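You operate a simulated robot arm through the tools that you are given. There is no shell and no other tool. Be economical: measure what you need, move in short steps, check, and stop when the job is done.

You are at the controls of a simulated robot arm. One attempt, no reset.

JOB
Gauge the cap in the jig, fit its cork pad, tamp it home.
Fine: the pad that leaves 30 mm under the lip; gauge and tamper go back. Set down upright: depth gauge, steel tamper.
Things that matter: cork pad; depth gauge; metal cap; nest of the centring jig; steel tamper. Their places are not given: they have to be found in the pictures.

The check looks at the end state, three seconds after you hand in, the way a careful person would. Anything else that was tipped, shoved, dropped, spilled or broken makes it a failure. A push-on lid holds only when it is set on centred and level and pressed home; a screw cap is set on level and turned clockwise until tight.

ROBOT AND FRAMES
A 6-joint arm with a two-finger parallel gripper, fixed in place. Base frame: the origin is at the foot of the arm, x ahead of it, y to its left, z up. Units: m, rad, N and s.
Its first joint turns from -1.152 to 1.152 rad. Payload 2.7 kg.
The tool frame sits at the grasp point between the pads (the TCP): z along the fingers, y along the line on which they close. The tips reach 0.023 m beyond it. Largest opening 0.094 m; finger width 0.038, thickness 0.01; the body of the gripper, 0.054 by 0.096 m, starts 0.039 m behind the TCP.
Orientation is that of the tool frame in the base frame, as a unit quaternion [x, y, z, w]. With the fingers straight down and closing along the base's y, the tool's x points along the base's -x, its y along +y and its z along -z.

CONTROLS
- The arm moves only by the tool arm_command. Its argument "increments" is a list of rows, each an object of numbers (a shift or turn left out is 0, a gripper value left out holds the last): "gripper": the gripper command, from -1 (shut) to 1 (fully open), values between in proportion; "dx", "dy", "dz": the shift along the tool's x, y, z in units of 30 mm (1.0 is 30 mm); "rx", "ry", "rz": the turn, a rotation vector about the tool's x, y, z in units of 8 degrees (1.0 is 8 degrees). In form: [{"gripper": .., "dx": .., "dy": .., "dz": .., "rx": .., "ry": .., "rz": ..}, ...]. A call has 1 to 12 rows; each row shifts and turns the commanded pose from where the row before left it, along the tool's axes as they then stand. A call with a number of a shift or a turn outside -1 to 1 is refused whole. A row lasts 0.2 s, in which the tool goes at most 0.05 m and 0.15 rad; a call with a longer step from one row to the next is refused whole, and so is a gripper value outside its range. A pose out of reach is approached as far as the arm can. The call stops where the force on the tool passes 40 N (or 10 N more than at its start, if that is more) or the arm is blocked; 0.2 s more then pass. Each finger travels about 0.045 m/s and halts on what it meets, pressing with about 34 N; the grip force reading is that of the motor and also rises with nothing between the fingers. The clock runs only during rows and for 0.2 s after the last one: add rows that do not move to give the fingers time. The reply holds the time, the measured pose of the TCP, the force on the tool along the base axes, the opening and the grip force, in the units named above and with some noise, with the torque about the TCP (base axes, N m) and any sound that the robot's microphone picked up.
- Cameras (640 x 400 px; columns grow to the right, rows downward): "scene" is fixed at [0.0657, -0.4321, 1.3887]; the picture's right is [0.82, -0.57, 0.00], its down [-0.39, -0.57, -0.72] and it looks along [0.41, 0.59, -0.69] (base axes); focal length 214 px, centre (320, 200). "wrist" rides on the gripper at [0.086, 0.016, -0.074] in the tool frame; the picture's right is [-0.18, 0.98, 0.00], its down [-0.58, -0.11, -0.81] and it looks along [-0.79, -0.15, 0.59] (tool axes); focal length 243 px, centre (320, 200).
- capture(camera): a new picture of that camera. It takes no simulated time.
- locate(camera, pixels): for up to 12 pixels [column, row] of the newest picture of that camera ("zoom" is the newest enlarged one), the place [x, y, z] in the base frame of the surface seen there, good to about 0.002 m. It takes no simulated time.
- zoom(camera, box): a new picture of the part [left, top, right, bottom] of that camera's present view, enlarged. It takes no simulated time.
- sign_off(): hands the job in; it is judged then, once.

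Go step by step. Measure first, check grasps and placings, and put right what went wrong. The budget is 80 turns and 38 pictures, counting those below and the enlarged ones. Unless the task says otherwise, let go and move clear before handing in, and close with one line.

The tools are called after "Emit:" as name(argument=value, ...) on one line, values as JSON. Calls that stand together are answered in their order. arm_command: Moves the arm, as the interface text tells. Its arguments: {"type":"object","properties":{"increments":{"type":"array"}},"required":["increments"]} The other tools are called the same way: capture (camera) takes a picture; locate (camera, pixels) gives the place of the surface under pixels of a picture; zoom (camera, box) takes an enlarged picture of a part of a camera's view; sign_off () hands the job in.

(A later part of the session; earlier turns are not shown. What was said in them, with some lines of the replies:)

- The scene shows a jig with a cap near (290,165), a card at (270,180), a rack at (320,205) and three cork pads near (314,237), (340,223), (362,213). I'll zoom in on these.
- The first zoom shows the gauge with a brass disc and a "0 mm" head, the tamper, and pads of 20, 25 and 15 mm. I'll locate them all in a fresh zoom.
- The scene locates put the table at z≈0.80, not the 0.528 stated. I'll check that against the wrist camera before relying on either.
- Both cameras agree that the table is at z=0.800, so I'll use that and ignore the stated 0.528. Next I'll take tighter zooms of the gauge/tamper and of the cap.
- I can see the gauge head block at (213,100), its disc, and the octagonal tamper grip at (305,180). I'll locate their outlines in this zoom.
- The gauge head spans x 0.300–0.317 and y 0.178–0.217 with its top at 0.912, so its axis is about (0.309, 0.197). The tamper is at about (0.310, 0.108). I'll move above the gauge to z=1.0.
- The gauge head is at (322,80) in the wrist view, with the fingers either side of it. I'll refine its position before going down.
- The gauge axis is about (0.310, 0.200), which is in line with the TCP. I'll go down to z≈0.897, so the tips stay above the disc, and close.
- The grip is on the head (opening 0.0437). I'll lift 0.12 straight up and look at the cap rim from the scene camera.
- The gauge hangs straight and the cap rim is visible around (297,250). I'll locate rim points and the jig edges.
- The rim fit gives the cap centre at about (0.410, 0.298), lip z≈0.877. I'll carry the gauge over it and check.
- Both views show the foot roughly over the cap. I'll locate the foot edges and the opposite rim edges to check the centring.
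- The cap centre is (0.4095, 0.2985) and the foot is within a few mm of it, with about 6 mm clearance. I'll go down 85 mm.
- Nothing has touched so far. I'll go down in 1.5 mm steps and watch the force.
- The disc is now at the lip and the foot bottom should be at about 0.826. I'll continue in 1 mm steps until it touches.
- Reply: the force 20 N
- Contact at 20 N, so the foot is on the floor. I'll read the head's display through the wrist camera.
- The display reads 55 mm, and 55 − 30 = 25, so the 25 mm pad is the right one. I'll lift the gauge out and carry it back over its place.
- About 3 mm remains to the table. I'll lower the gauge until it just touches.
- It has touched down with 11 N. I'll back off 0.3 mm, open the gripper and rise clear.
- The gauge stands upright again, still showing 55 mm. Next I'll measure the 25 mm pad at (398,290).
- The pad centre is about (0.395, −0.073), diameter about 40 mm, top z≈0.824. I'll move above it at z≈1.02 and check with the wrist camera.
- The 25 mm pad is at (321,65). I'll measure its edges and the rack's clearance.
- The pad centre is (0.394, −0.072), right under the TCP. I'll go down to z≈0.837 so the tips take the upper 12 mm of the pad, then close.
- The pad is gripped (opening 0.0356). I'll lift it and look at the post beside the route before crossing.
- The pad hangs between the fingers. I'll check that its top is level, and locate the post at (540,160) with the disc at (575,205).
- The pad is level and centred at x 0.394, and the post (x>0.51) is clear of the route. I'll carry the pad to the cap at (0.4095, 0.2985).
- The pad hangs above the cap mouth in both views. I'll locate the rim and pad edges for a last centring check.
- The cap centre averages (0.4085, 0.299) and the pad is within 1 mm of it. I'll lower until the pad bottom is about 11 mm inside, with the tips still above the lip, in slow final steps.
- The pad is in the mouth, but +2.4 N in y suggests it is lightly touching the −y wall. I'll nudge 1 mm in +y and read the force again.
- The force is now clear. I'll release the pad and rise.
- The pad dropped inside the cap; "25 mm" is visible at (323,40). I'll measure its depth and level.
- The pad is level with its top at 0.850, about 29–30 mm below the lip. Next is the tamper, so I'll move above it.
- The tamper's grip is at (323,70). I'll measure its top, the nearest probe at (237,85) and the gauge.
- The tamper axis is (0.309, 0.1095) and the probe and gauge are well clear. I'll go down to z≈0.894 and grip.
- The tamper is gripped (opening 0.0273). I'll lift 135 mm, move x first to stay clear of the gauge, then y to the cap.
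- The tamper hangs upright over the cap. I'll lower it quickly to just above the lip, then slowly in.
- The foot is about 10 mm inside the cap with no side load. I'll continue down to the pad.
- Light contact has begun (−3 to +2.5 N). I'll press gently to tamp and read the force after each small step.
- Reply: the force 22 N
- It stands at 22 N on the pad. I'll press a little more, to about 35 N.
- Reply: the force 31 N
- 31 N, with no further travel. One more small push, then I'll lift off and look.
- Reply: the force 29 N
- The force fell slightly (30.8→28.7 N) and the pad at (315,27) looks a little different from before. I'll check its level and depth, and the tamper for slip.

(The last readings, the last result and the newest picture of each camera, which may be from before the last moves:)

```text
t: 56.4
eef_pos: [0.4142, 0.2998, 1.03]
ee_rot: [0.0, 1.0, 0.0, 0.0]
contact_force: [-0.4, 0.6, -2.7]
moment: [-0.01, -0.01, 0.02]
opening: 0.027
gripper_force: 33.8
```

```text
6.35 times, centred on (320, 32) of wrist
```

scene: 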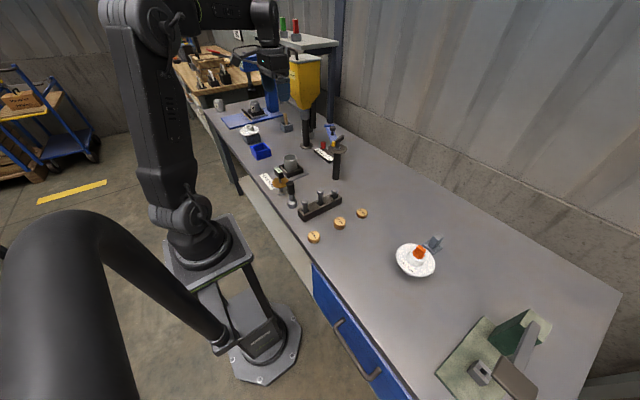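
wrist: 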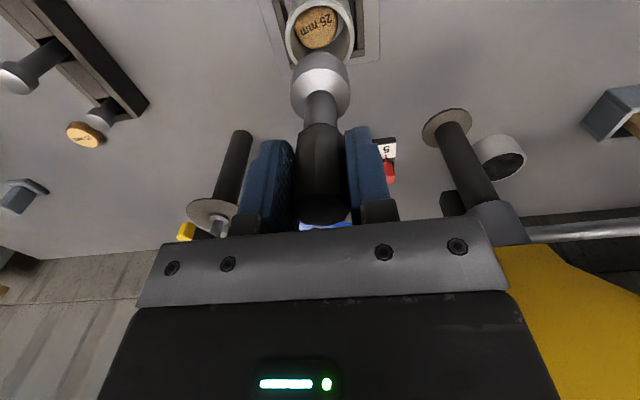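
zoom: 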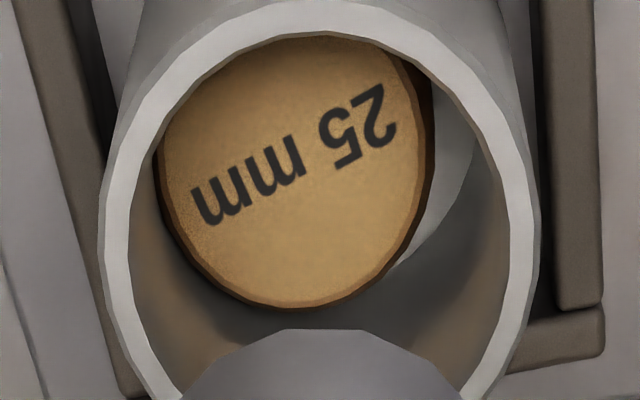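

The pad is level on the cap floor (top 0.851, lip 0.880) and the rim has not moved. I'll carry the tamper back along the same route.

Emit:
arm_command(increments=[{"gripper": -1, "dy": -0.7}, {"dy": -0.7}, {"dy": -0.7}, {"dy": -0.7}, {"dy": -0.7}, {"dy": -0.7}, {"dy": -0.7}, {"dy": -0.7}, {"dy": -0.73}, {}])

Emit:
arm_command(increments=[{"gripper": -1, "dx": 0.67}, {"dx": 0.67}, {"dx": 0.67}, {"dx": 0.67}, {"dx": 0.67}, {}, {"dz": 0.9}, {"dz": 0.9}, {"dz": 0.9}, {"dz": 0.8}, {"dz": 0.6}, {"dz": 0.2}])

Emit:
arm_command(increments=[{"gripper": -1, "dz": 0.06}, {"dz": 0.04}, {}])

```text
t: 58.6
eef_pos: [0.4078, 0.1073, 1.0276]
ee_rot: [0.0, 1.0, 0.0, 0.001]
contact_force: [0.2, -0.6, -2.7]
moment: [-0.02, -0.03, 0.02]
opening: 0.027
gripper_force: 33.9
```

```text
t: 61.2
eef_pos: [0.3099, 0.1082, 0.9009]
ee_rot: [0.0, 1.0, 0.0, 0.0]
contact_force: [0.9, -0.1, -2.3]
moment: [0.0, -0.01, 0.01]
opening: 0.0271
gripper_force: 34.1
```

```text
t: 62.0
eef_pos: [0.3089, 0.1089, 0.8973]
ee_rot: [0.0, 1.0, 0.0, 0.0]
contact_force: [0.1, 0.4, -1.7]
moment: [0.0, 0.0, 0.04]
opening: 0.027
gripper_force: 34.9
```

There is still no contact; about 2–3 mm remains. I'll continue in small steps.

Emit:
arm_command(increments=[{"gripper": -1, "dz": 0.03}, {"dz": 0.025}, {}])

```text
t: 62.8
eef_pos: [0.3091, 0.1097, 0.8958]
ee_rot: [0.0, 1.0, 0.0, 0.0]
contact_force: [-0.3, -0.1, -3.2]
moment: [-0.01, 0.02, 0.01]
opening: 0.0272
gripper_force: 33.6
```

Emit:
arm_command(increments=[{"gripper": -1, "dz": 0.025}, {"dz": 0.02}, {}])

```text
t: 63.6
eef_pos: [0.3098, 0.1089, 0.8944]
ee_rot: [0.0, 1.0, 0.0, 0.0]
contact_force: [-0.5, 1.0, -3.1]
moment: [-0.01, 0.0, -0.03]
opening: 0.0271
gripper_force: 34.2
```

Emit:
arm_command(increments=[{"gripper": -1, "dz": 0.025}, {"dz": 0.02}, {}])

```text
t: 64.4
eef_pos: [0.3101, 0.1085, 0.8937]
ee_rot: [0.0, 1.0, 0.0, 0.001]
contact_force: [-9.1, -4.6, 34.8]
moment: [-0.12, 0.27, -0.01]
opening: 0.0271
gripper_force: 33.5
```

It has touched down firmly (35 N). I'll back off 0.75 mm and read the force before letting go.

Emit:
arm_command(increments=[{"gripper": -1, "dz": -0.015}, {"dz": -0.01}, {}])

```text
t: 65.2
eef_pos: [0.3113, 0.1089, 0.8936]
ee_rot: [0.0, 1.0, 0.0, -0.001]
contact_force: [-4.9, -1.5, 17.1]
moment: [-0.04, 0.14, 0.0]
opening: 0.0271
gripper_force: 33.6
```

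Emit:
arm_command(increments=[{"gripper": -1, "dz": -0.012}, {"dz": -0.008}, {}])

```text
t: 66.0
eef_pos: [0.3105, 0.1087, 0.895]
ee_rot: [-0.001, 1.0, 0.001, 0.0]
contact_force: [1.1, -0.1, -2.6]
moment: [0.03, 0.03, -0.02]
opening: 0.0273
gripper_force: 34.1
```

The tamper is unloaded and at most a fraction of a millimetre off the table. I'll release it slowly and rise clear.

Emit:
arm_command(increments=[{"gripper": -1, "dz": 0.005}, {"gripper": -0.3}, {"gripper": 0.0}, {"gripper": 0.4}, {}, {}, {"dz": -0.4}, {"dz": -0.9}, {"dz": -0.9}, {"dz": -0.9}, {"dz": -0.9}, {"dz": -0.9}])

Emit:
zoom(camera="scene", box=[260, 140, 380, 250])

Emit:
capture(camera="wrist")

```text
t: 68.6
eef_pos: [0.3107, 0.1098, 1.0408]
ee_rot: [0.0, 1.0, 0.0, -0.001]
contact_force: [-0.7, 0.0, -0.2]
moment: [-0.02, -0.03, 0.03]
opening: 0.0659
gripper_force: 0.2
```

```text
3.64 times, centred on (320, 195) of scene
```

zoom: 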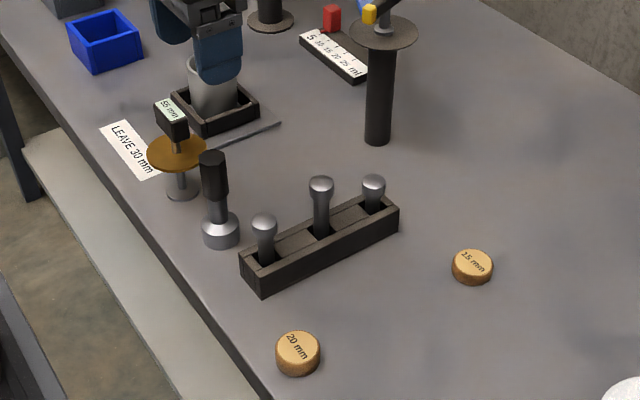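

```text
8 pictures are left
```

wrist: 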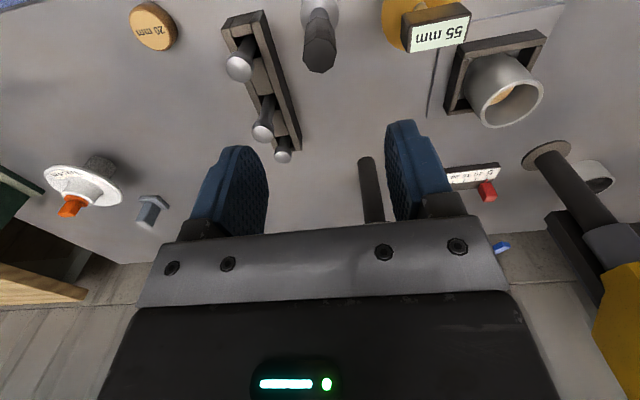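

The tamper (215,200) and gauge (177,150) stand upright in their places. The 25 mm pad sits level in the cap, nothing else has moved, and the gripper is open and clear, so I'll hand in.

Emit:
sign_off()

```text
The job is handed in.
```

The cap gauged 55 mm deep, so I fitted the 25 mm pad to leave 30 mm under the lip and tamped it to the floor at about 30 N; it sits level but a few mm off centre, and the gauge and tamper are back upright in their places.
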